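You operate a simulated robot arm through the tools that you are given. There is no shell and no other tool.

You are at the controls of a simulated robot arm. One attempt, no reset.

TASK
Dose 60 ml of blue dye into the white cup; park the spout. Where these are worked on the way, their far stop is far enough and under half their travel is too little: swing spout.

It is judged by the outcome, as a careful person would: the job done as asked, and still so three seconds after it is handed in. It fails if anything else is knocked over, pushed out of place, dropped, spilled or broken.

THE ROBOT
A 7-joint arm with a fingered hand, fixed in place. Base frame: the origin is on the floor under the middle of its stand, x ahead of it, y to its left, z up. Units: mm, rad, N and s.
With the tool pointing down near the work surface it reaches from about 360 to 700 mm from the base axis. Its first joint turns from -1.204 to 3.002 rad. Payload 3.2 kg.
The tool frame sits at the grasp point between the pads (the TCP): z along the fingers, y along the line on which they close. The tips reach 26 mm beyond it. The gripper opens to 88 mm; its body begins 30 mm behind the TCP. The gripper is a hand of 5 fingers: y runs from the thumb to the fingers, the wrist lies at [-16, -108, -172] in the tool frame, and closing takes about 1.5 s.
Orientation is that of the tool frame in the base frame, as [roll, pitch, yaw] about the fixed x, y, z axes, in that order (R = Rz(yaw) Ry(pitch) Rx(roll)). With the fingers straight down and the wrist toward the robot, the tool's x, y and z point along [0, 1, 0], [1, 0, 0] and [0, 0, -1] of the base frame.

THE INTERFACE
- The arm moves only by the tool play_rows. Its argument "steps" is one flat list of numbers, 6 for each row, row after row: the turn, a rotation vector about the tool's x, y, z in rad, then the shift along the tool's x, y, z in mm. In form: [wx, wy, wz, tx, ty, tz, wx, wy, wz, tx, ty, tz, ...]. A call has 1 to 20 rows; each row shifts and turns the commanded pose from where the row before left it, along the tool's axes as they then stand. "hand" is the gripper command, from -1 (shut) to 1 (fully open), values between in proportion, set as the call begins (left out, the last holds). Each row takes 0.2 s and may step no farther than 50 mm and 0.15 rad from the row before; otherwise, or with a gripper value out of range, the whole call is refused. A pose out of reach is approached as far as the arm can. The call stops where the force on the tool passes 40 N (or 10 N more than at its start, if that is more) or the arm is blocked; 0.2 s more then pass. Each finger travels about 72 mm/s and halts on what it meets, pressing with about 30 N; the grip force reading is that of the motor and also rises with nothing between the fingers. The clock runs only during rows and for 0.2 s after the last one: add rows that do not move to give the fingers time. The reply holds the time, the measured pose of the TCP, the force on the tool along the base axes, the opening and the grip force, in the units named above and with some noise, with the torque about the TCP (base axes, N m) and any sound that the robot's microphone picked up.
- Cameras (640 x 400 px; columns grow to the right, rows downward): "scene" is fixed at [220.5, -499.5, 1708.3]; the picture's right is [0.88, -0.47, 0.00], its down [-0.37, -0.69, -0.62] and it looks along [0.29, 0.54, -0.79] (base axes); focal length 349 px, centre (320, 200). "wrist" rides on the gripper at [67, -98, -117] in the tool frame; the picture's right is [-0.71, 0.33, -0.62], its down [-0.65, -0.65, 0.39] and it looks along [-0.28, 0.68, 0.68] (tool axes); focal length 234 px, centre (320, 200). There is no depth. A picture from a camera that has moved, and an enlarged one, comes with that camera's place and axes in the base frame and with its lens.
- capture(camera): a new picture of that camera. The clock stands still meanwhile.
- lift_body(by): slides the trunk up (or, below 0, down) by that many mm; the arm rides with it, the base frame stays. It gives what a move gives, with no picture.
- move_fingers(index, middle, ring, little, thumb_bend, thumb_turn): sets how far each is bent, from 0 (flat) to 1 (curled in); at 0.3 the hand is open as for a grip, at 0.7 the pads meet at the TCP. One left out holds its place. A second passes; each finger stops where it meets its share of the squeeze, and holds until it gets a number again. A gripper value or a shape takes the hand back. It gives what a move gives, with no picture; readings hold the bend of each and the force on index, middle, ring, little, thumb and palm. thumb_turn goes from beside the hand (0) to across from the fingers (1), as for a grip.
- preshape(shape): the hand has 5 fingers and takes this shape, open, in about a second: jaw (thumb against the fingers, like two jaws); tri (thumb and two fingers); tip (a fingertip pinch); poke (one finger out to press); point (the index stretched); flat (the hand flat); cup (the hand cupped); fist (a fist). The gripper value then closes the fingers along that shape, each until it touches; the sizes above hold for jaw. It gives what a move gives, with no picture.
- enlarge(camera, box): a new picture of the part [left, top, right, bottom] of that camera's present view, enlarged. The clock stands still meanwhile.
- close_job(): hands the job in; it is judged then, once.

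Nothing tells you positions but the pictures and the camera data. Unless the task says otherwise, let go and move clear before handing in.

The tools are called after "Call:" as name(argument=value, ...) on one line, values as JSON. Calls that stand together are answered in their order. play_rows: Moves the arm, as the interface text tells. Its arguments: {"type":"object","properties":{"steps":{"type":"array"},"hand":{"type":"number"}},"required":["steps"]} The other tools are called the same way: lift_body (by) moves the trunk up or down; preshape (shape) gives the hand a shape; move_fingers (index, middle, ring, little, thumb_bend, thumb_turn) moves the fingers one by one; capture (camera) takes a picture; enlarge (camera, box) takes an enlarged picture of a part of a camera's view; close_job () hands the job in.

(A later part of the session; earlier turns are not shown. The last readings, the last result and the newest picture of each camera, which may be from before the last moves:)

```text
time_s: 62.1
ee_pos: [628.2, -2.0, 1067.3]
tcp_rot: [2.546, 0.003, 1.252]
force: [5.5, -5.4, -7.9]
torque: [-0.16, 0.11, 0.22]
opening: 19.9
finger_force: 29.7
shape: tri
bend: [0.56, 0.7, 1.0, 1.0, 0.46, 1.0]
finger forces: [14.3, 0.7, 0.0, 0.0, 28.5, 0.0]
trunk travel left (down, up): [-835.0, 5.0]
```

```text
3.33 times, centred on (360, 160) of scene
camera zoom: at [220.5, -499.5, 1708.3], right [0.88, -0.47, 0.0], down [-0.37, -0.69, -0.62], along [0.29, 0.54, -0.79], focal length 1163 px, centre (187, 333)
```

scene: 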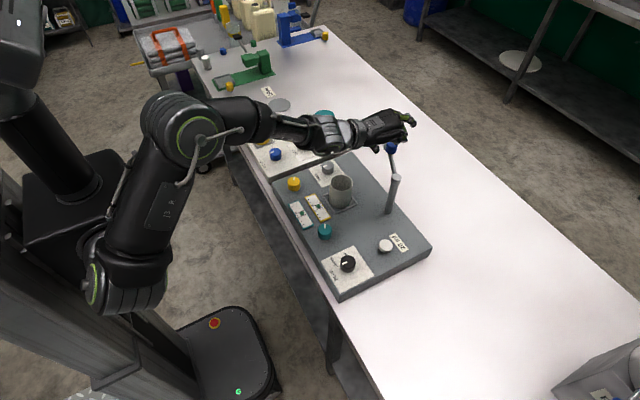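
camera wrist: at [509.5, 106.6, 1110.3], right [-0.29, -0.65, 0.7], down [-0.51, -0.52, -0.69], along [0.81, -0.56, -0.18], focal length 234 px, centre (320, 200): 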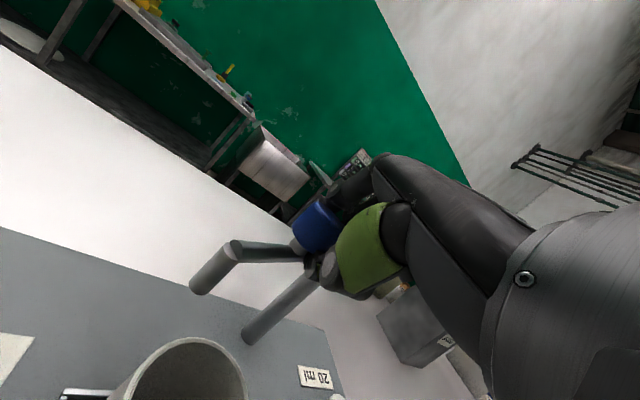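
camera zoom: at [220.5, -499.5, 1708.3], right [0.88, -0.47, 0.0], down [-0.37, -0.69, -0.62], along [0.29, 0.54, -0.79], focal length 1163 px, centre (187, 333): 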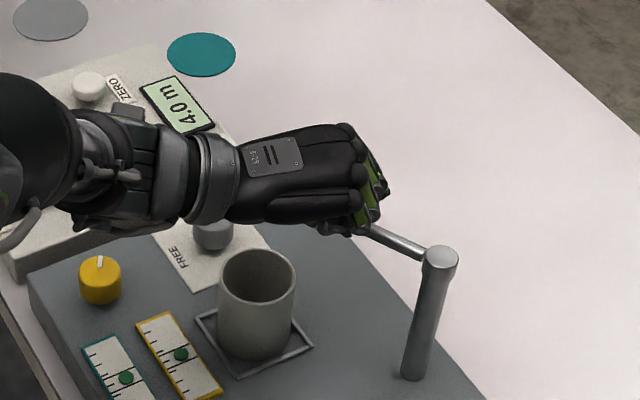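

The forces dropped with the hand turning along. Continuing the last ~20° toward the cup.

Call:
play_rows(steps=[0, 0.057, -0.082, -5.25, -3.96, -2.73, 0, 0.057, -0.082, -4.76, -4.36, -3.0, 0, 0.057, -0.082, -5.12, -4.06, -2.8, 0, 0.057, -0.082, -4.6, -4.46, -3.08])

Call:
capture(camera="wrist")

Call:
enlarge(camera="scene", box=[300, 100, 420, 220])

```text
time_s: 63.1
ee_pos: [608.6, -19.6, 1067.8]
tcp_rot: [2.543, -0.003, 1.65]
force: [19.4, -5.7, -7.1]
torque: [-0.11, 0.11, -0.05]
opening: 20.6
finger_force: 30.1
shape: tri
bend: [0.54, 0.7, 1.0, 1.0, 0.47, 1.0]
finger forces: [20.6, 1.2, 0.1, 0.1, 24.1, 0.1]
trunk travel left (down, up): [-835.0, 5.0]
```

```text
taken
camera wrist: at [457.1, 35.9, 1110.1], right [-0.02, -0.71, 0.7], down [-0.27, -0.67, -0.69], along [0.96, -0.2, -0.18], focal length 234 px, centre (320, 200)
```

wrist: 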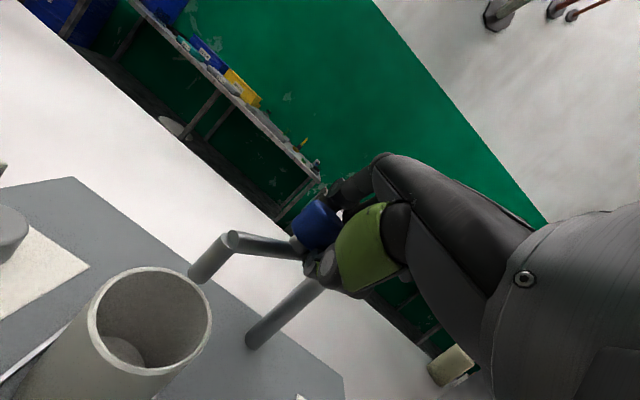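

```text
3.33 times, centred on (360, 160) of scene
camera zoom: at [220.5, -499.5, 1708.3], right [0.88, -0.47, 0.0], down [-0.37, -0.69, -0.62], along [0.29, 0.54, -0.79], focal length 1163 px, centre (187, 333)
```

zoom: 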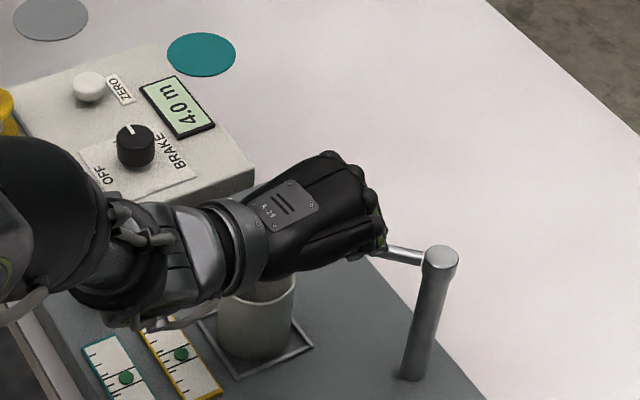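

The nozzle computes to about (575,30), right over the cup, and resistance rose to ~19 N, which looks like the far stop. One small extra nudge will confirm it.

Call:
play_rows(steps=[0, 0, 0, -2.76, -2.66, -1.83, 0, 0, 0, 0, 0, 0])

Call:
enlarge(camera="wrist", box=[60, 200, 340, 400])

```text
time_s: 63.7
ee_pos: [607.3, -19.7, 1066.3]
tcp_rot: [2.546, 0.0, 1.654]
force: [25.9, 0.3, -3.5]
torque: [-0.09, 0.03, -0.07]
opening: 20.5
finger_force: 29.7
shape: tri
bend: [0.51, 0.7, 1.0, 1.0, 0.49, 1.0]
finger forces: [23.3, 0.5, 0.0, 0.0, 22.5, 0.1]
trunk travel left (down, up): [-835.0, 5.0]
```

```text
2.00 times, centred on (200, 300) of wrist
camera zoom: at [455.1, 34.7, 1109.2], right [-0.02, -0.71, 0.7], down [-0.27, -0.67, -0.69], along [0.96, -0.2, -0.18], focal length 468 px, centre (560, 0)
```

zoom: 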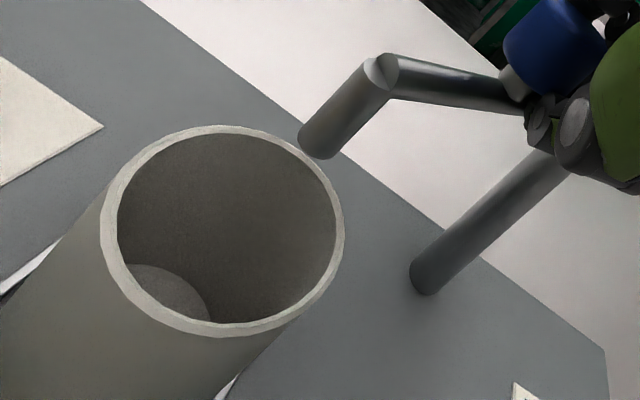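

It's at the stop: force rises with almost no movement, and the nozzle is at about (578,30) over a cup centred near (571,32). I'll relax the pull and open the hand.

Call:
play_rows(steps=[0, 0, 0, 0, 3.3, 2.3, 0, 0, 0, 0, 1.6, 1.1, 0, 0, 0, 0, 0, 0])

Call:
play_rows(steps=[0, 0, 0, 0, 0, 0, 0, 0, 0, 0, 0, 0, 0, 0, 0, 0, 0, 0, 0, 0, 0, 0, 0, 0, 0, 0, 0, 0, 0, 0, 0, 0, 0, 0, 0, 0], hand=1)

Call:
capture(camera="wrist")

Call:
enlarge(camera="scene", box=[300, 100, 420, 220])

```text
time_s: 64.5
ee_pos: [608.0, -19.9, 1066.7]
tcp_rot: [2.546, 0.001, 1.651]
force: [13.8, -0.4, -2.8]
torque: [-0.09, 0.02, 0.01]
opening: 20.1
finger_force: 30.7
shape: tri
bend: [0.52, 0.7, 1.0, 1.0, 0.48, 1.0]
finger forces: [18.8, 0.1, 0.0, 0.0, 23.1, 0.0]
trunk travel left (down, up): [-835.0, 5.0]
```

```text
time_s: 65.9
ee_pos: [603.5, -20.3, 1067.7]
tcp_rot: [2.543, 0.002, 1.65]
force: [0.2, 0.7, 0.2]
torque: [0.0, 0.02, -0.03]
opening: 87.9
finger_force: 0.1
shape: tri
bend: [0.3, 0.3, 0.99, 0.99, 0.3, 0.97]
finger forces: [0.0, 0.0, 0.0, 0.1, 0.0, 0.1]
trunk travel left (down, up): [-835.0, 5.0]
```

```text
taken
camera wrist: at [452.4, 34.8, 1111.6], right [-0.02, -0.71, 0.7], down [-0.27, -0.67, -0.69], along [0.96, -0.2, -0.17], focal length 234 px, centre (320, 200)
```

wrist: 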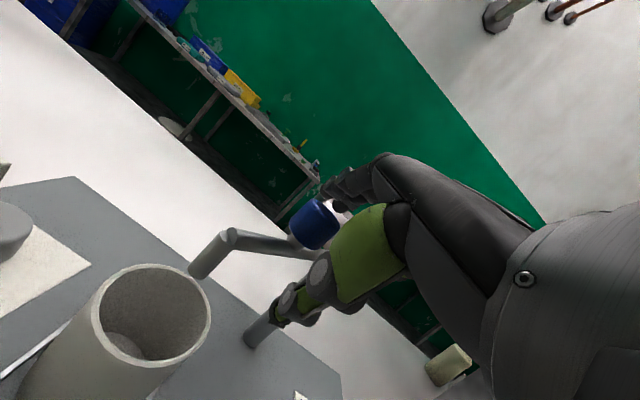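

```text
3.33 times, centred on (360, 160) of scene
camera zoom: at [220.5, -499.5, 1708.3], right [0.88, -0.47, 0.0], down [-0.37, -0.69, -0.62], along [0.29, 0.54, -0.79], focal length 1163 px, centre (187, 333)
```

zoom: 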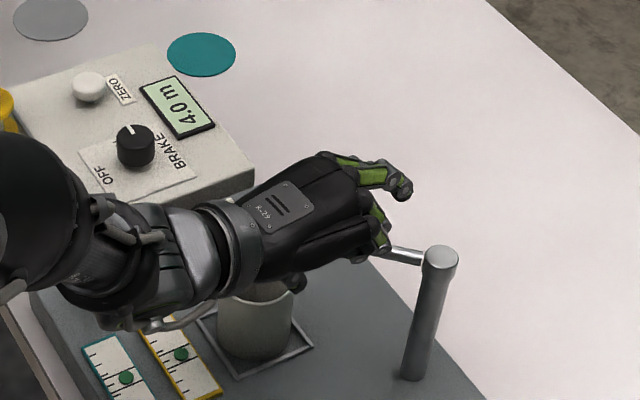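

The spout stayed at its stop after release. I'll back the hand out along the finger direction.

Call:
play_rows(steps=[0, 0, 0, 0, 0, -12, 0, 0, 0, 0, 0, -20, 0, 0, 0, 0, 0, -25, 0, 0, 0, 0, 0, -25, 0, 0, 0, 0, 0, -25])

Call:
capture(camera="wrist")

Call:
enlarge(camera="scene", box=[300, 100, 420, 220])

```text
time_s: 67.1
ee_pos: [542.9, -24.7, 1158.7]
tcp_rot: [2.539, 0.001, 1.648]
force: [-0.4, 0.4, -0.5]
torque: [0.01, 0.01, 0.01]
opening: 87.7
finger_force: 0.1
shape: tri
bend: [0.3, 0.3, 0.99, 0.99, 0.3, 0.97]
finger forces: [0.1, 0.0, 0.0, 0.1, 0.0, 0.0]
trunk travel left (down, up): [-835.0, 5.0]
```

```text
taken
camera wrist: at [390.8, 30.1, 1200.6], right [-0.02, -0.71, 0.7], down [-0.27, -0.67, -0.69], along [0.96, -0.2, -0.17], focal length 234 px, centre (320, 200)
```

wrist: 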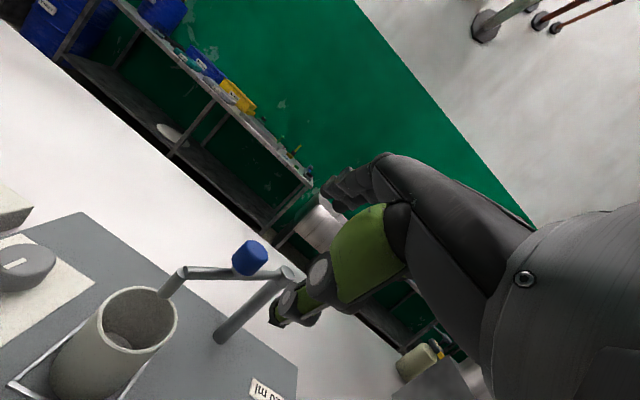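

```text
3.33 times, centred on (360, 160) of scene
camera zoom: at [220.5, -499.5, 1708.3], right [0.88, -0.47, 0.0], down [-0.37, -0.69, -0.62], along [0.29, 0.54, -0.79], focal length 1163 px, centre (187, 333)
```

zoom: 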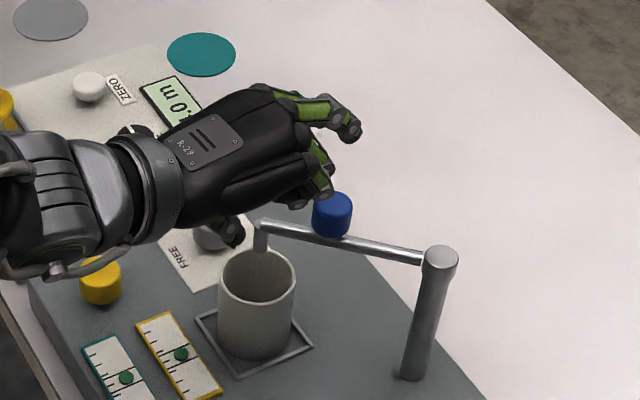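

From the scene view the nozzle sits centrally over the cup. Now I'll move sideways clear of the spout, bring the hand upright, and take the poke shape for the button.

Call:
play_rows(steps=[0, 0, 0, -33, 0, 0, 0, 0, 0, -33, 0, 0, 0, 0, 0, -33, 0, 0, 0.12, 0, 0, 0, 0, 0, 0.12, 0, 0, 0, 0, 0, 0.12, 0, 0, 0, 0, 0, 0.12, 0, 0, 0, 0, 0, 0.12, 0, 0, 0, 0, 0, 0, 0, 0, 0, 0])

Call:
preshape(shape="poke")

Call:
capture(camera="wrist")

Call:
capture(camera="scene")

```text
refused: steps must hold 6 numbers for each row
```

```text
time_s: 68.0
ee_pos: [543.8, -24.1, 1157.7]
tcp_rot: [2.542, 0.002, 1.651]
force: [0.2, 0.1, 0.4]
torque: [-0.01, 0.0, -0.03]
opening: 0.1
finger_force: 0.1
shape: poke
bend: [0.7, 0.7, 0.99, 0.99, 0.0, 1.0]
finger forces: [0.0, 0.1, 0.1, 0.0, 0.0, 0.0]
trunk travel left (down, up): [-835.0, 5.0]
```

```text
taken
camera wrist: at [392.7, 30.1, 1199.8], right [-0.02, -0.71, 0.7], down [-0.27, -0.67, -0.69], along [0.96, -0.2, -0.17], focal length 234 px, centre (320, 200)
```

wrist: 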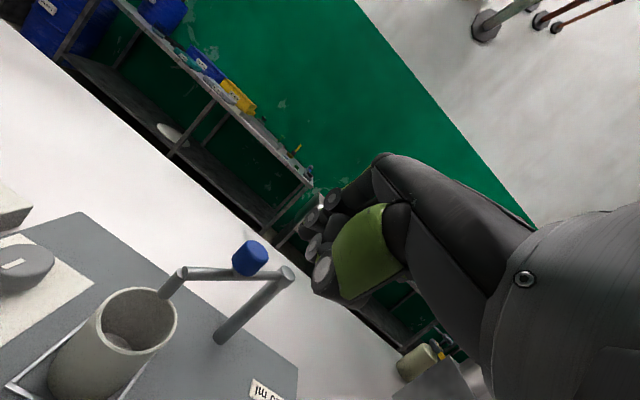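

```text
taken
```

scene: 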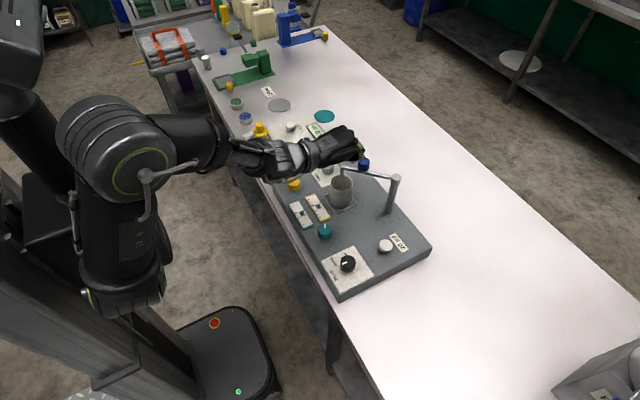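

The row list had one number too many, so nothing moved, but the poke shape is set. The spout looks right over the cup. Re-sending the move.

Call:
play_rows(steps=[0, 0, 0, -33, 0, 0, 0, 0, 0, -33, 0, 0, 0, 0, 0, -33, 0, 0, 0.12, 0, 0, 0, 0, 0, 0.12, 0, 0, 0, 0, 0, 0.12, 0, 0, 0, 0, 0, 0.12, 0, 0, 0, 0, 0, 0.12, 0, 0, 0, 0, 0, 0, 0, 0, 0, 0, 0])

Call:
capture(camera="wrist")

Call:
enlarge(camera="scene", box=[280, 110, 440, 290])

```text
time_s: 70.0
ee_pos: [552.2, -123.6, 1157.0]
tcp_rot: [3.14, 0.001, 1.649]
force: [0.7, 0.6, 0.1]
torque: [-0.01, -0.02, -0.01]
opening: 0.0
finger_force: 0.0
shape: poke
bend: [0.7, 0.7, 0.99, 0.99, 0.0, 1.0]
finger forces: [0.0, 0.0, 0.1, 0.0, 0.0, 0.1]
trunk travel left (down, up): [-835.0, 5.0]
```

```text
taken
camera wrist: at [449.5, -64.8, 1276.3], right [0.39, -0.68, 0.63], down [-0.6, -0.7, -0.39], along [0.7, -0.23, -0.68], focal length 234 px, centre (320, 200)
```

wrist: 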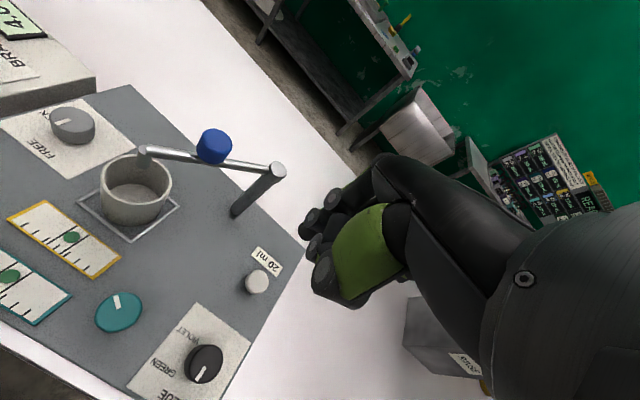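

```text
2.22 times, centred on (360, 200) of scene
camera zoom: at [220.5, -499.5, 1708.3], right [0.88, -0.47, 0.0], down [-0.37, -0.69, -0.62], along [0.29, 0.54, -0.79], focal length 775 px, centre (231, 200)
```

zoom: 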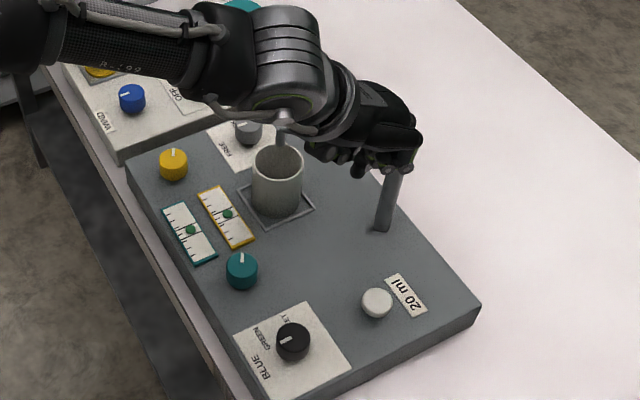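

The hand is upright and the button computes to about (591,-169). I'll descend to just above it.

Call:
play_rows(steps=[0, 0, 0, -16, 12.1, 0, 0, 0, 0, -16, 12.1, 20, 0, 0, 0, -16, 12.1, 30, 0, 0, 0, 0, 0, 40, 0, 0, 0, 0, 0, 40, 0, 0, 0, 0, 0, 40, 0, 0, 0, 0, 0, 12, 0, 0, 0, 0, 0, 0])

Call:
capture(camera="wrist")

Call:
enlarge(camera="scene", box=[330, 180, 450, 290])

```text
time_s: 71.8
ee_pos: [591.7, -171.1, 975.5]
tcp_rot: [3.14, 0.003, 1.65]
force: [0.1, -0.3, -0.6]
torque: [0.0, 0.02, -0.02]
opening: 0.2
finger_force: 0.0
shape: poke
bend: [0.7, 0.7, 0.99, 0.99, 0.0, 1.0]
finger forces: [0.1, 0.0, 0.0, 0.0, 0.1, 0.0]
trunk travel left (down, up): [-835.0, 5.0]
```

```text
taken
camera wrist: at [490.3, -110.9, 1093.9], right [0.39, -0.68, 0.62], down [-0.6, -0.7, -0.39], along [0.7, -0.22, -0.68], focal length 234 px, centre (320, 200)
```

wrist: 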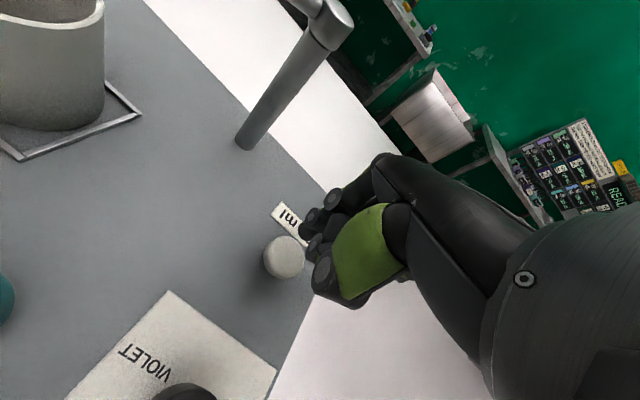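

```text
3.64 times, centred on (390, 235) of scene
camera zoom: at [220.5, -499.5, 1708.3], right [0.88, -0.47, 0.0], down [-0.37, -0.69, -0.62], along [0.29, 0.54, -0.79], focal length 1268 px, centre (66, 73)
```

zoom: 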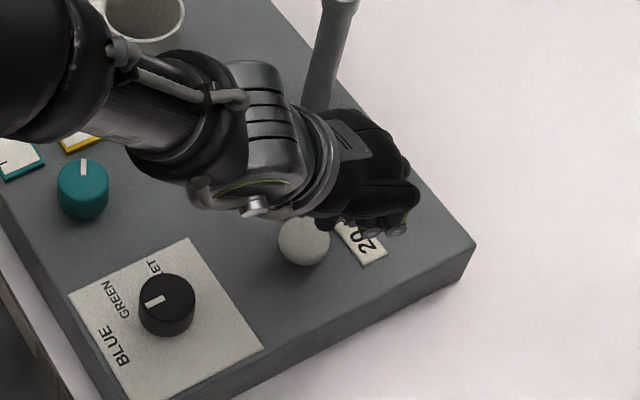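

The fingertips line up over the button. I'll enlarge the wrist view to be sure which part of the hand will touch first.

Call:
enlarge(camera="wrist", box=[240, 170, 420, 320])

Call:
enlarge(camera="scene", box=[360, 210, 420, 260])

```text
2.67 times, centred on (330, 245) of wrist
camera zoom: at [490.3, -110.9, 1093.9], right [0.39, -0.68, 0.62], down [-0.6, -0.7, -0.39], along [0.7, -0.22, -0.68], focal length 624 px, centre (293, 80)
```

zoom: 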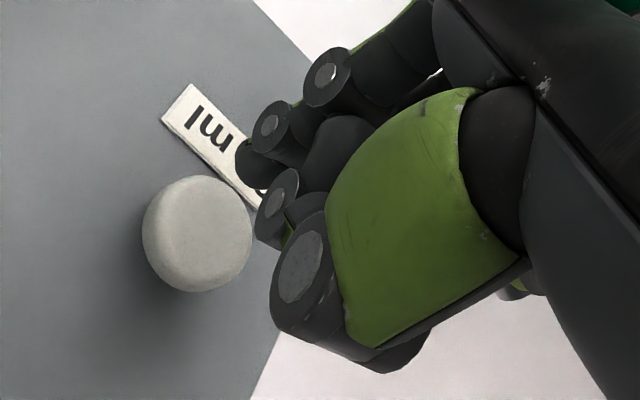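

```text
8.00 times, centred on (390, 235) of scene
camera zoom: at [220.5, -499.5, 1708.3], right [0.88, -0.47, 0.0], down [-0.37, -0.69, -0.62], along [0.29, 0.54, -0.79], focal length 2791 px, centre (-240, -80)
```

zoom: 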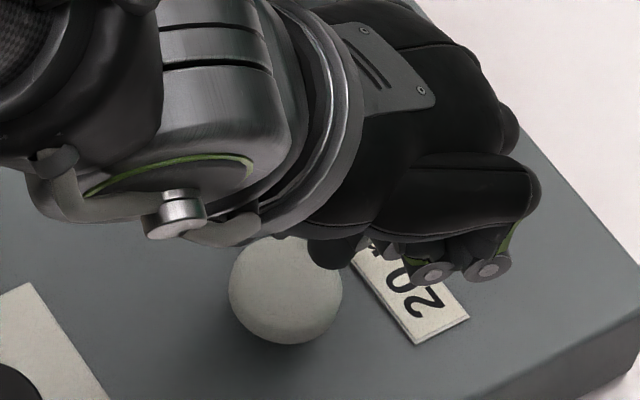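

Index and thumb tips are pinched together and form the lowest point, directly above the button. I'll go down until just above contact.

Call:
play_rows(steps=[0, 0, 0, 0, 0, 10, 0, 0, 0, 0, 0, 10, 0, 0, 0, 0, 0, 5, 0, 0, 0, 0, 0, 0])

Call:
enlarge(camera="wrist", box=[240, 170, 420, 320])

Call:
enlarge(camera="scene", box=[360, 210, 420, 260])

```text
time_s: 72.8
ee_pos: [592.2, -169.2, 950.9]
tcp_rot: [3.138, 0.001, 1.649]
force: [0.7, -0.1, 2.3]
torque: [-0.04, 0.0, -0.02]
opening: 0.0
finger_force: 0.0
shape: poke
bend: [0.7, 0.7, 0.99, 0.99, 0.0, 1.0]
finger forces: [0.0, 1.8, 0.1, 0.1, 0.1, 0.0]
trunk travel left (down, up): [-835.0, 5.0]
```

```text
2.67 times, centred on (330, 245) of wrist
camera zoom: at [490.2, -110.0, 1069.2], right [0.39, -0.68, 0.63], down [-0.6, -0.7, -0.39], along [0.7, -0.23, -0.68], focal length 624 px, centre (293, 80)
```

zoom: 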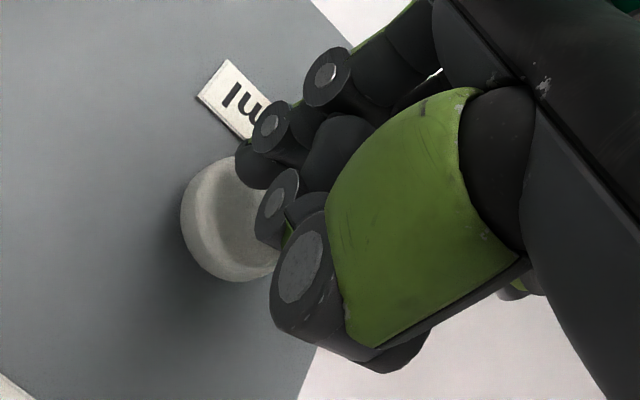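

```text
8.00 times, centred on (390, 235) of scene
camera zoom: at [220.5, -499.5, 1708.3], right [0.88, -0.47, 0.0], down [-0.37, -0.69, -0.62], along [0.29, 0.54, -0.79], focal length 2791 px, centre (-240, -80)
```

zoom: 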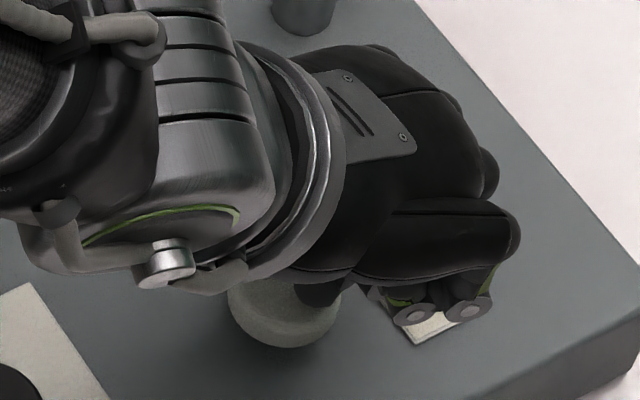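

The middle fingertip is just touching the button (about 2 N) at TCP z ≈ 951. I'll press down a few millimetres and watch force and sound.

Call:
play_rows(steps=[0, 0, 0, 0, 0, 2.5, 0, 0, 0, 0, 0, 2.5, 0, 0, 0, 0, 0, 0])

```text
time_s: 73.6
ee_pos: [593.5, -168.2, 946.5]
tcp_rot: [3.139, 0.001, 1.649]
force: [1.8, -0.6, 5.1]
torque: [-0.08, -0.08, 0.05]
opening: 0.1
finger_force: 0.0
shape: poke
bend: [0.7, 0.7, 0.99, 0.99, 0.0, 1.0]
finger forces: [0.0, 4.9, 0.1, 0.0, 0.0, 0.0]
trunk travel left (down, up): [-835.0, 5.0]
heard: click
```

A click was heard at about 5 N, so one press registered. I'll lift fully to release and look at the cup.

Call:
play_rows(steps=[0, 0, 0, 0, 0, -5, 0, 0, 0, 0, 0, -5, 0, 0, 0, 0, 0, -3, 0, 0, 0, 0, 0, 0, 0, 0, 0, 0, 0, 0])

Call:
enlarge(camera="scene", box=[300, 150, 400, 230])

Call:
capture(camera="wrist")

```text
time_s: 74.8
ee_pos: [592.5, -168.4, 959.1]
tcp_rot: [3.141, 0.003, 1.652]
force: [-0.8, -1.5, -0.3]
torque: [0.0, 0.04, 0.02]
opening: 0.0
finger_force: 0.0
shape: poke
bend: [0.7, 0.7, 0.99, 0.99, 0.0, 1.0]
finger forces: [0.0, 0.0, 0.0, 0.0, 0.0, 0.0]
trunk travel left (down, up): [-835.0, 5.0]
```

```text
5.00 times, centred on (350, 190) of scene
camera zoom: at [220.5, -499.5, 1708.3], right [0.88, -0.47, 0.0], down [-0.37, -0.69, -0.62], along [0.29, 0.54, -0.79], focal length 1744 px, centre (170, 250)
```

zoom: 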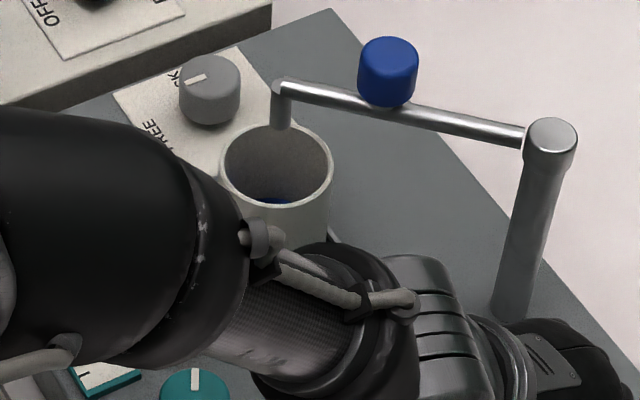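

```text
taken
camera wrist: at [489.5, -109.2, 1077.2], right [0.39, -0.68, 0.62], down [-0.6, -0.7, -0.39], along [0.7, -0.22, -0.68], focal length 234 px, centre (320, 200)
```

wrist: 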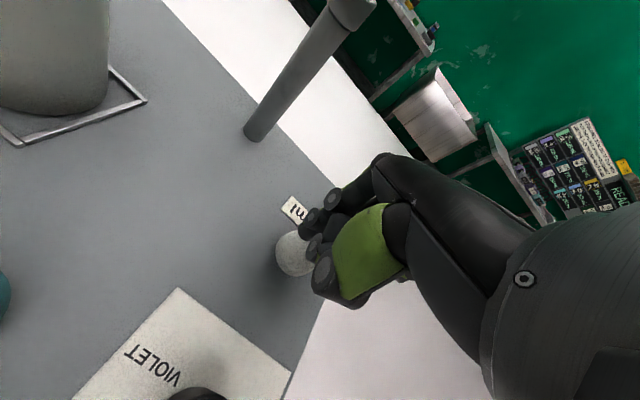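

Blue dye is now at the bottom of the cup. Second press, same stroke.

Call:
play_rows(steps=[0, 0, 0, 0, 0, 4, 0, 0, 0, 0, 0, 4, 0, 0, 0, 0, 0, 2.5, 0, 0, 0, 0, 0, 2.5, 0, 0, 0, 0, 0, 0])

```text
time_s: 76.0
ee_pos: [592.0, -168.9, 945.8]
tcp_rot: [3.138, 0.002, 1.65]
force: [1.2, -1.4, 3.5]
torque: [-0.07, -0.02, 0.02]
opening: 0.0
finger_force: 0.0
shape: poke
bend: [0.7, 0.7, 0.99, 0.99, 0.0, 1.0]
finger forces: [0.0, 4.6, 0.0, 0.0, 0.0, 0.1]
trunk travel left (down, up): [-835.0, 5.0]
heard: click
```

The second click was heard. Releasing fully and checking the cup.

Call:
play_rows(steps=[0, 0, 0, 0, 0, -5, 0, 0, 0, 0, 0, -5, 0, 0, 0, 0, 0, -3, 0, 0, 0, 0, 0, 0, 0, 0, 0, 0, 0, 0])

Call:
enlarge(camera="scene", box=[320, 160, 380, 210])

```text
time_s: 77.2
ee_pos: [592.7, -167.7, 958.9]
tcp_rot: [3.142, 0.001, 1.649]
force: [-0.4, 0.8, 0.5]
torque: [0.0, -0.01, -0.04]
opening: 0.0
finger_force: 0.1
shape: poke
bend: [0.7, 0.7, 0.99, 0.99, 0.0, 1.0]
finger forces: [0.1, 0.0, 0.0, 0.0, 0.0, 0.1]
trunk travel left (down, up): [-835.0, 5.0]
```

```text
8.00 times, centred on (350, 185) of scene
camera zoom: at [220.5, -499.5, 1708.3], right [0.88, -0.47, 0.0], down [-0.37, -0.69, -0.62], along [0.29, 0.54, -0.79], focal length 2791 px, centre (80, 320)
```

zoom: 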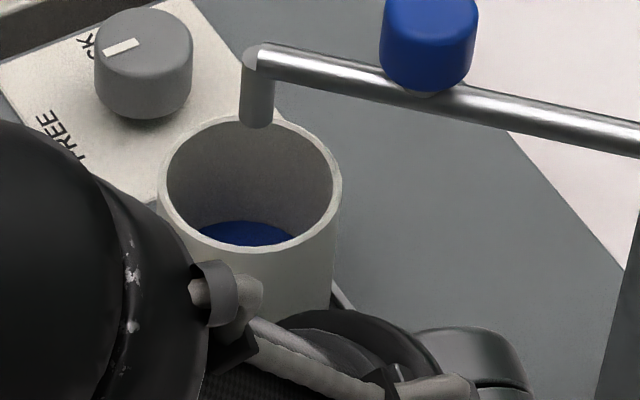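

The dye level has risen with the second dose. Third and last press.

Call:
play_rows(steps=[0, 0, 0, 0, 0, 4, 0, 0, 0, 0, 0, 4, 0, 0, 0, 0, 0, 2.5, 0, 0, 0, 0, 0, 2.5, 0, 0, 0, 0, 0, 0])

```text
time_s: 78.4
ee_pos: [593.8, -168.3, 947.5]
tcp_rot: [3.139, 0.003, 1.648]
force: [2.1, -0.6, 3.4]
torque: [-0.07, -0.06, 0.02]
opening: 0.0
finger_force: 0.0
shape: poke
bend: [0.7, 0.7, 0.99, 0.99, 0.0, 1.0]
finger forces: [0.0, 4.4, 0.1, 0.1, 0.0, 0.0]
trunk travel left (down, up): [-835.0, 5.0]
heard: click
```

The third click was heard. I'll lift clear of the button and check the level.

Call:
play_rows(steps=[0, 0, 0, 0, 0, -5, 0, 0, 0, 0, 0, -10, 0, 0, 0, 0, 0, -20, 0, 0, 0, 0, 0, -35, 0, 0, 0, 0, 0, -35, 0, 0, 0, 0, 0, 0])

Call:
enlarge(camera="scene", box=[320, 160, 380, 210])

Call:
capture(camera="wrist")

```text
time_s: 79.8
ee_pos: [593.1, -169.3, 1050.1]
tcp_rot: [3.141, 0.002, 1.65]
force: [0.3, -0.6, -0.5]
torque: [-0.01, 0.02, 0.0]
opening: 0.1
finger_force: 0.1
shape: poke
bend: [0.7, 0.7, 0.99, 0.99, 0.0, 1.0]
finger forces: [0.0, 0.1, 0.0, 0.1, 0.0, 0.0]
trunk travel left (down, up): [-835.0, 5.0]
```

```text
8.00 times, centred on (350, 185) of scene
camera zoom: at [220.5, -499.5, 1708.3], right [0.88, -0.47, 0.0], down [-0.37, -0.69, -0.62], along [0.29, 0.54, -0.79], focal length 2791 px, centre (80, 320)
```

zoom: 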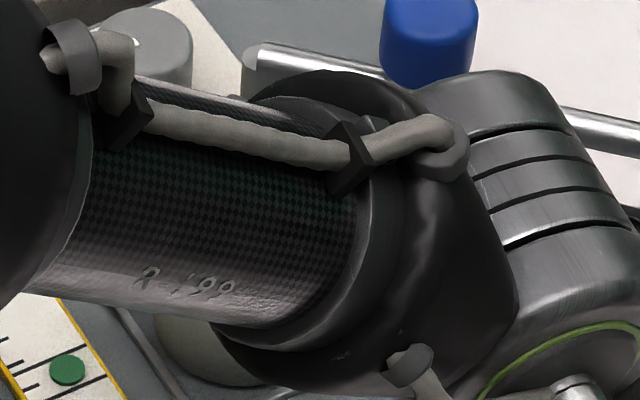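

```text
taken
camera wrist: at [490.9, -109.7, 1167.7], right [0.39, -0.68, 0.62], down [-0.6, -0.7, -0.39], along [0.7, -0.23, -0.68], focal length 234 px, centre (320, 200)
```

wrist: 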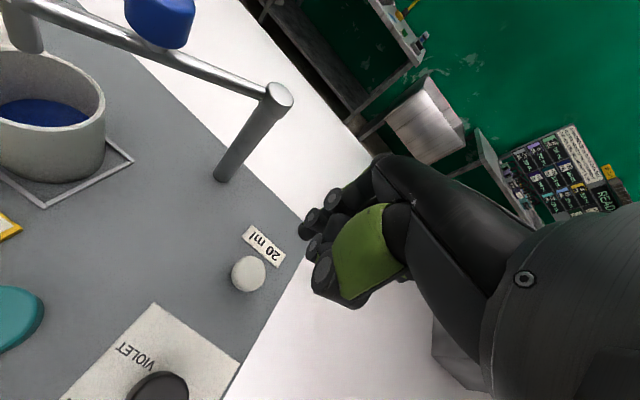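

The cup now shows a clear body of blue dye from three doses. Next is parking the spout: I'll retrace my path to the pre-approach pose and take the three-finger shape again.

Call:
play_rows(steps=[0, 0, 0, 0, 0, -36, 0, 0, 0, 0, 0, -36, 0, 0, 0, 16, -12.1, -35, 0, 0, 0, 16, -12.1, 0, 0, 0, 0, 16, -12.1, 0, 0, 0, 0, 0, 0, 0])

Call:
preshape(shape="tri")

Call:
play_rows(steps=[-0.12, 0, 0, 0, 0, 0, -0.12, 0, 0, 0, 0, 0, -0.12, 0, 0, 0, 0, 0, -0.12, 0, 0, 0, 0, 0, -0.12, 0, 0, 0, 0, 0, 0, 0, 0, 33, 0, 0, 0, 0, 0, 33, 0, 0, 0, 0, 0, 33, 0, 0, 0, 0, 0, 0, 0, 0], hand=1)

Call:
capture(camera="wrist")

Call:
enlarge(camera="scene", box=[300, 100, 420, 220])

```text
time_s: 81.2
ee_pos: [552.7, -123.7, 1156.9]
tcp_rot: [-3.14, 0.0, 1.649]
force: [0.4, 0.6, 0.3]
torque: [-0.01, -0.04, 0.0]
opening: 0.0
finger_force: 0.2
shape: poke
bend: [0.7, 0.7, 0.99, 0.99, 0.0, 1.0]
finger forces: [0.1, 0.1, 0.1, 0.0, 0.0, 0.1]
trunk travel left (down, up): [-835.0, 5.0]
```

```text
time_s: 82.1
ee_pos: [552.9, -122.6, 1157.7]
tcp_rot: [-3.141, 0.002, 1.651]
force: [0.3, 0.5, -0.1]
torque: [-0.04, 0.0, -0.01]
opening: 87.9
finger_force: 0.2
shape: tri
bend: [0.3, 0.3, 0.99, 0.99, 0.3, 0.97]
finger forces: [0.0, 0.1, 0.0, 0.0, 0.1, 0.0]
trunk travel left (down, up): [-835.0, 5.0]
```

```text
time_s: 84.1
ee_pos: [544.8, -25.5, 1155.0]
tcp_rot: [2.54, 0.0, 1.65]
force: [-0.1, -0.1, 0.1]
torque: [-0.01, -0.02, 0.01]
opening: 87.7
finger_force: 0.1
shape: tri
bend: [0.3, 0.3, 0.99, 0.99, 0.3, 0.97]
finger forces: [0.0, 0.1, 0.0, 0.0, 0.1, 0.0]
trunk travel left (down, up): [-835.0, 5.0]
```

```text
taken
camera wrist: at [393.1, 29.0, 1198.1], right [-0.02, -0.71, 0.7], down [-0.27, -0.67, -0.69], along [0.96, -0.2, -0.17], focal length 234 px, centre (320, 200)
```

wrist: 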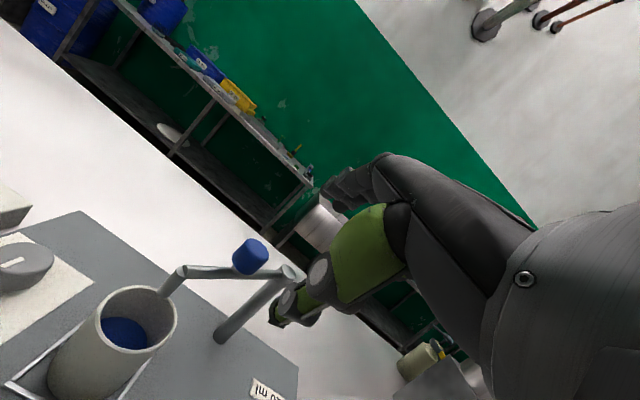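

```text
3.33 times, centred on (360, 160) of scene
camera zoom: at [220.5, -499.5, 1708.3], right [0.88, -0.47, 0.0], down [-0.37, -0.69, -0.62], along [0.29, 0.54, -0.79], focal length 1163 px, centre (187, 333)
```

zoom: 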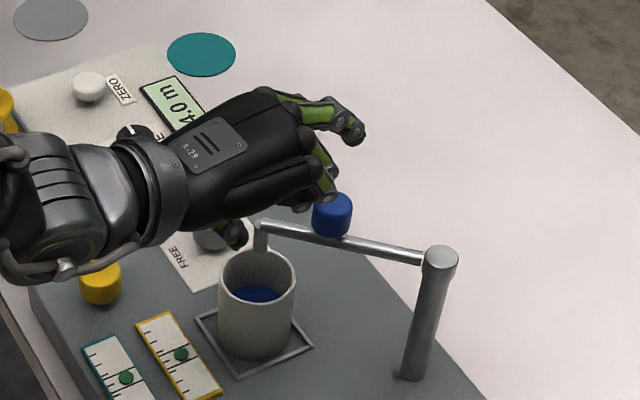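

The view matches my earlier retreat pose. Advancing along the same line so the grip sits between thumb and fingers again.

Call:
play_rows(steps=[0, 0, 0, 0, 0, 25, 0, 0, 0, 0, 0, 25, 0, 0, 0, 0, 0, 25, 0, 0, 0, 0, 0, 20, 0, 0, 0, 0, 0, 12, 0, 0, 0, 0, 0, 0])

Call:
capture(camera="wrist")

Call:
enlarge(camera="scene", box=[300, 100, 420, 220])

```text
time_s: 85.5
ee_pos: [604.2, -19.8, 1068.9]
tcp_rot: [2.541, 0.002, 1.65]
force: [-0.6, -0.1, 0.0]
torque: [0.01, 0.0, -0.01]
opening: 87.8
finger_force: 0.0
shape: tri
bend: [0.3, 0.3, 0.99, 0.99, 0.3, 0.97]
finger forces: [0.0, 0.0, 0.0, 0.0, 0.0, 0.1]
trunk travel left (down, up): [-835.0, 5.0]
```

```text
taken
camera wrist: at [453.1, 35.0, 1111.4], right [-0.02, -0.71, 0.7], down [-0.27, -0.67, -0.69], along [0.96, -0.2, -0.17], focal length 234 px, centre (320, 200)
```

wrist: 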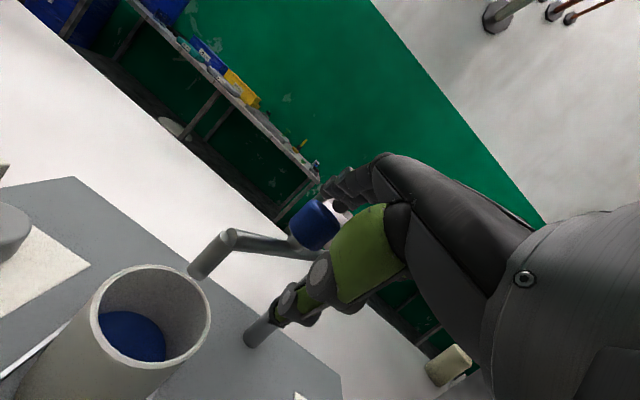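

```text
3.33 times, centred on (360, 160) of scene
camera zoom: at [220.5, -499.5, 1708.3], right [0.88, -0.47, 0.0], down [-0.37, -0.69, -0.62], along [0.29, 0.54, -0.79], focal length 1163 px, centre (187, 333)
```

zoom: 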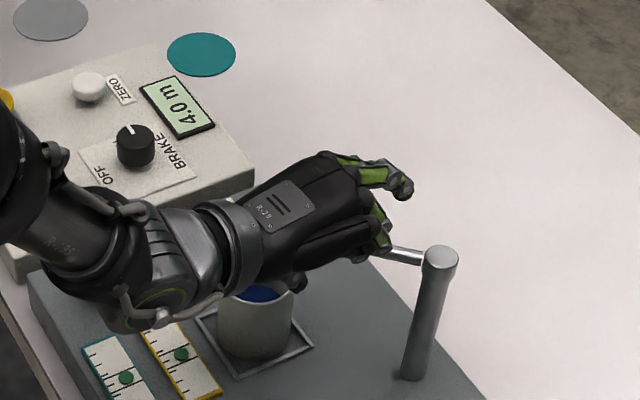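

Same relation to the grip as at release. Closing the pinch.

Call:
play_rows(steps=[0, 0, 0, 0, 0, 0, 0, 0, 0, 0, 0, 0, 0, 0, 0, 0, 0, 0, 0, 0, 0, 0, 0, 0, 0, 0, 0, 0, 0, 0, 0, 0, 0, 0, 0, 0, 0, 0, 0, 0, 0, 0], hand=-0.5)

Call:
capture(camera="wrist")

```text
time_s: 87.1
ee_pos: [605.2, -20.3, 1068.8]
tcp_rot: [2.546, 0.002, 1.65]
force: [-1.4, -0.8, -6.9]
torque: [0.04, -0.02, -0.08]
opening: 18.4
finger_force: 30.2
shape: tri
bend: [0.49, 0.7, 1.0, 1.0, 0.5, 1.0]
finger forces: [17.9, 0.5, 0.0, 0.0, 27.7, 0.1]
trunk travel left (down, up): [-835.0, 5.0]
```

```text
taken
camera wrist: at [453.6, 34.4, 1110.4], right [-0.02, -0.71, 0.7], down [-0.27, -0.67, -0.69], along [0.96, -0.2, -0.18], focal length 234 px, centre (320, 200)
```

wrist: 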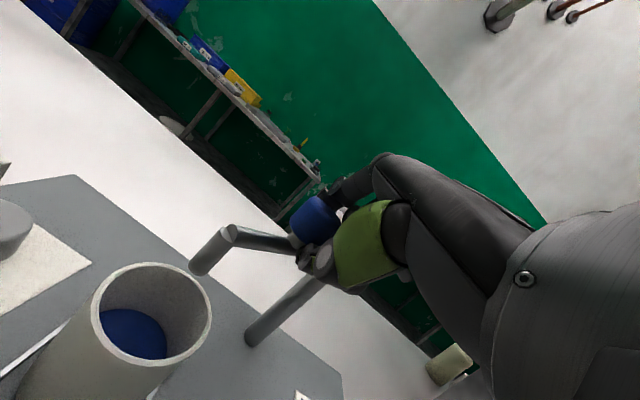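

Grip is firm again. I'll swing the spout back along the reverse arc, starting with the first ~20°.

Call:
play_rows(steps=[0, -0.057, 0.082, 4.14, 4.97, 3.43, 0, -0.057, 0.082, 4.72, 4.61, 3.18, 0, -0.057, 0.082, 5.26, 4.2, 2.9, 0, -0.057, 0.082, 5.74, 3.74, 2.58])

Call:
capture(camera="wrist")

```text
time_s: 88.1
ee_pos: [635.4, -17.7, 1076.8]
tcp_rot: [2.555, -0.04, 1.207]
force: [0.3, -0.3, -0.2]
torque: [-0.01, 0.04, -0.02]
opening: 11.3
finger_force: 29.6
shape: tri
bend: [0.59, 0.7, 1.0, 1.0, 0.96, 1.0]
finger forces: [0.1, 0.0, 0.1, 0.1, 0.0, 0.0]
trunk travel left (down, up): [-835.0, 5.0]
```

```text
taken
camera wrist: at [520.8, 95.0, 1124.4], right [-0.33, -0.66, 0.67], down [-0.53, -0.46, -0.71], along [0.78, -0.59, -0.2], focal length 234 px, centre (320, 200)
```

wrist: 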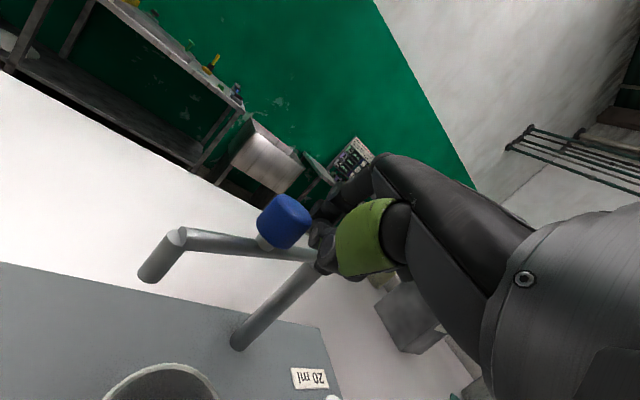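

The grip slipped off the blue cylinder partway. I'll check where the spout and hand are now.

Call:
enlarge(camera="scene", box=[320, 110, 420, 210])

Call:
capture(camera="scene")

Call:
enlarge(camera="wrist", box=[200, 150, 400, 350])

```text
4.00 times, centred on (370, 160) of scene
camera zoom: at [220.5, -499.5, 1708.3], right [0.88, -0.47, 0.0], down [-0.37, -0.69, -0.62], along [0.29, 0.54, -0.79], focal length 1395 px, centre (120, 360)
```

zoom: 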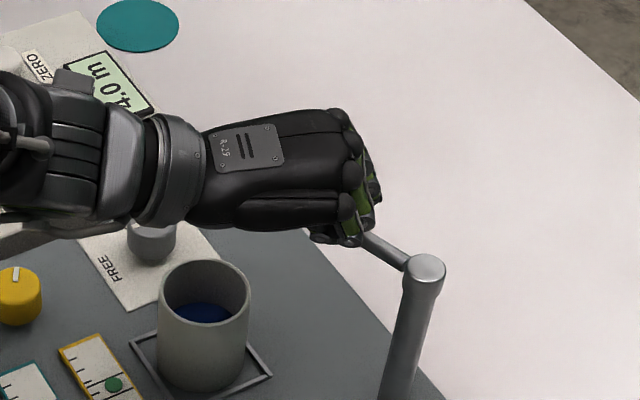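

```text
taken
```

scene: 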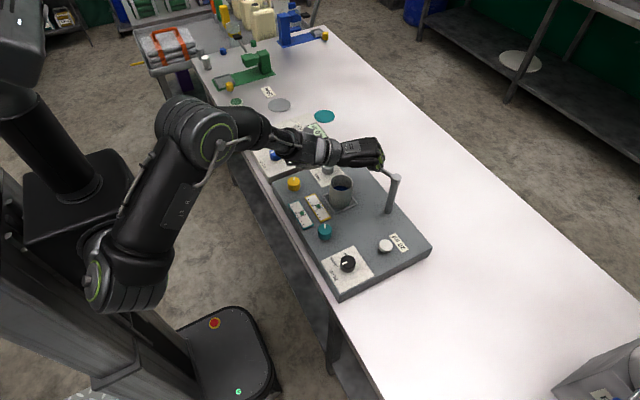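

```text
2.00 times, centred on (300, 250) of wrist
camera zoom: at [520.8, 95.0, 1124.4], right [-0.33, -0.66, 0.67], down [-0.53, -0.46, -0.71], along [0.78, -0.59, -0.2], focal length 468 px, centre (360, 100)
```

zoom: 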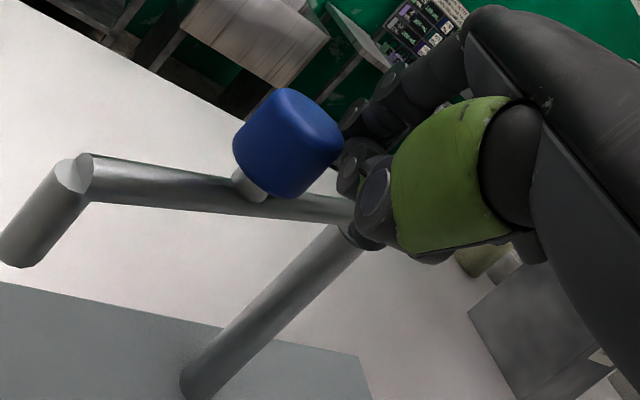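

The spout is now at about 107° from its post (park is 65°, the cup 134°), and the hand is loose on the near side of the grip. I'll do a null move to see whether the arm is tracking its command.

Call:
play_rows(steps=[0, 0, 0, 0, 0, 0, 0, 0, 0, 0, 0, 0])

```text
time_s: 88.7
ee_pos: [632.2, -18.6, 1073.9]
tcp_rot: [2.557, -0.036, 1.209]
force: [-0.3, 0.3, 0.7]
torque: [0.0, 0.0, -0.01]
opening: 11.5
finger_force: 29.6
shape: tri
bend: [0.59, 0.7, 1.0, 1.0, 0.96, 1.0]
finger forces: [0.0, 0.1, 0.0, 0.1, 0.1, 0.0]
trunk travel left (down, up): [-835.0, 5.0]
```

The arm holds steady. A straight push on the spout tube from the near side is simpler than re-gripping, so I'll back off slightly, close the hand into the poke shape, and check.

Call:
play_rows(steps=[0, 0, 0, -3.4, -5.5, -8.6, 0, 0, 0, -3.4, -5.5, -8.6, 0, 0, 0, 0, 0, 0])

Call:
preshape(shape="poke")

Call:
enlarge(camera="wrist", box=[200, 150, 400, 350])

Call:
enlarge(camera="scene", box=[320, 110, 420, 210])

```text
time_s: 89.7
ee_pos: [598.3, -18.4, 1032.7]
tcp_rot: [2.629, 0.011, 1.216]
force: [-0.1, 0.3, 0.5]
torque: [-0.02, 0.0, 0.01]
opening: 11.1
finger_force: 30.4
shape: tri
bend: [0.59, 0.7, 1.0, 1.0, 0.96, 1.0]
finger forces: [0.0, 0.0, 0.1, 0.0, 0.1, 0.1]
trunk travel left (down, up): [-835.0, 5.0]
stopped in row 3: the arm was blocked; the commanded pose is now the measured one
```

```text
time_s: 90.6
ee_pos: [598.5, -18.5, 1033.5]
tcp_rot: [2.629, 0.012, 1.217]
force: [-0.9, 0.1, 0.2]
torque: [-0.04, 0.0, -0.01]
opening: 0.0
finger_force: 0.0
shape: poke
bend: [0.7, 0.7, 0.99, 0.99, 0.0, 1.0]
finger forces: [0.0, 0.1, 0.0, 0.0, 0.0, 0.0]
trunk travel left (down, up): [-835.0, 5.0]
```

```text
2.00 times, centred on (300, 250) of wrist
camera zoom: at [488.3, 94.9, 1088.8], right [-0.26, -0.65, 0.71], down [-0.58, -0.48, -0.65], along [0.77, -0.59, -0.25], focal length 468 px, centre (360, 100)
```

zoom: 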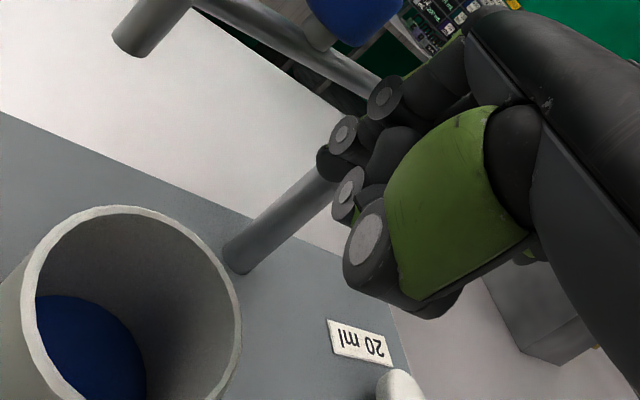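

```text
4.00 times, centred on (370, 160) of scene
camera zoom: at [220.5, -499.5, 1708.3], right [0.88, -0.47, 0.0], down [-0.37, -0.69, -0.62], along [0.29, 0.54, -0.79], focal length 1395 px, centre (120, 360)
```

zoom: 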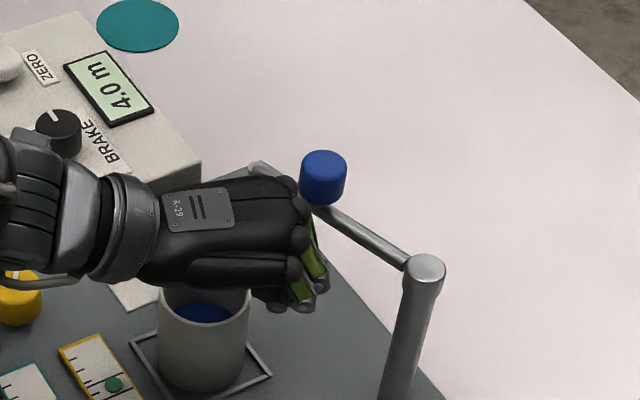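

The arm moved unexpectedly and reports blocked, so this posture is at a joint limit. Nothing has been hit. I'll look at the whole arm before choosing a safe way out.

Call:
capture(camera="scene")

Call:
capture(camera="wrist")

```text
taken
```

scene: 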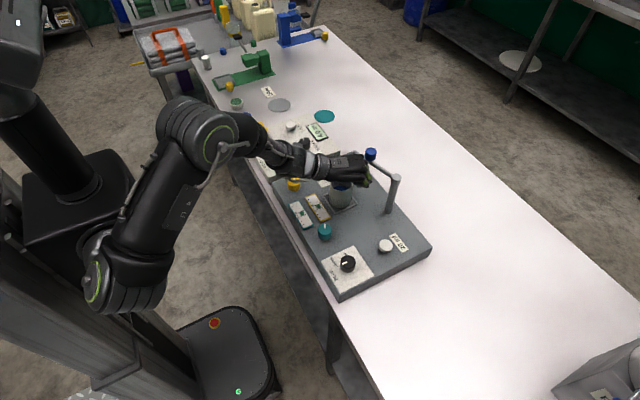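

```text
taken
camera wrist: at [488.3, 94.9, 1088.8], right [-0.26, -0.65, 0.71], down [-0.58, -0.48, -0.65], along [0.77, -0.59, -0.25], focal length 234 px, centre (320, 200)
```

wrist: 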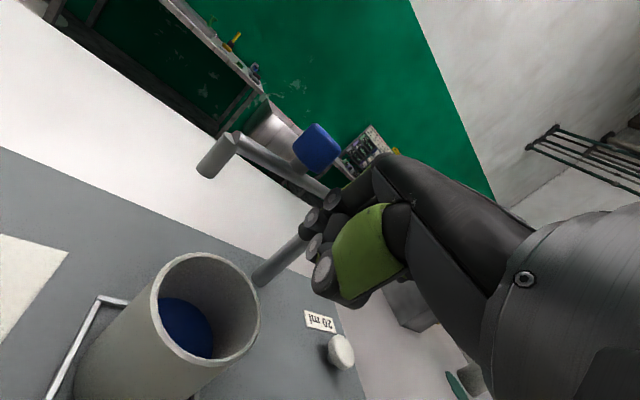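

The cup and spout are undisturbed and the hand is above the rim. I'll rise straight up in small steps while reducing the tilt, to move away from the limit.

Call:
play_rows(steps=[0.05, 0, 0, 0, 7, -13, 0.05, 0, 0, 0, 7, -13])

```text
time_s: 91.2
ee_pos: [599.9, -15.0, 1065.7]
tcp_rot: [2.727, 0.016, 1.224]
force: [0.0, 0.5, -0.9]
torque: [-0.02, -0.01, 0.0]
opening: 0.0
finger_force: 0.0
shape: poke
bend: [0.7, 0.7, 0.99, 0.99, 0.0, 1.0]
finger forces: [0.1, 0.0, 0.0, 0.1, 0.0, 0.0]
trunk travel left (down, up): [-835.0, 5.0]
```

The arm tracks well again. I'll rise further, then set the hand to the exact orientation that worked for the first half of the swing (30° clockwise, tilted forward) and approach the grip again from there.

Call:
play_rows(steps=[0, 0, 0, 0, 9.4, -21.4, 0, 0, 0, 0, 9.4, -21.4, 0, 0, 0, 0, 9.4, -21.4, 0, 0, 0, 0, 0, 0])

Call:
play_rows(steps=[0, -0.035, 0.078, 0, 0, 0, 0, -0.035, 0.078, 0, 0, 0, -0.06, 0, 0, 0, 0, 0, -0.06, 0, 0, 0, 0, 0, -0.06, 0, 0, 0, 0, 0, 0, 0, 0, 0, 0, 0])

Call:
capture(camera="scene")

```text
time_s: 92.2
ee_pos: [599.1, -14.3, 1135.1]
tcp_rot: [2.727, 0.016, 1.223]
force: [0.0, 1.0, -0.7]
torque: [0.03, 0.0, 0.0]
opening: 0.0
finger_force: 0.0
shape: poke
bend: [0.7, 0.7, 0.99, 0.99, 0.0, 1.0]
finger forces: [0.0, 0.0, 0.0, 0.0, 0.1, 0.1]
trunk travel left (down, up): [-835.0, 5.0]
```

```text
time_s: 93.6
ee_pos: [599.5, -15.3, 1133.4]
tcp_rot: [2.541, 0.017, 1.05]
force: [0.5, 0.1, 0.8]
torque: [0.03, 0.01, 0.06]
opening: 0.2
finger_force: 0.0
shape: poke
bend: [0.7, 0.7, 0.99, 0.99, 0.0, 1.0]
finger forces: [0.0, 0.0, 0.0, 0.1, 0.1, 0.0]
trunk travel left (down, up): [-835.0, 5.0]
```

```text
taken
```

scene: 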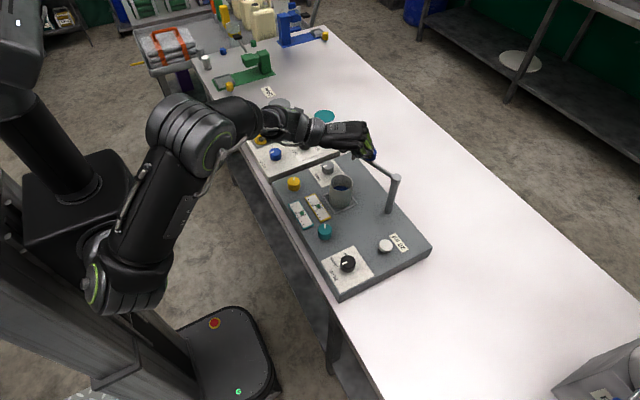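

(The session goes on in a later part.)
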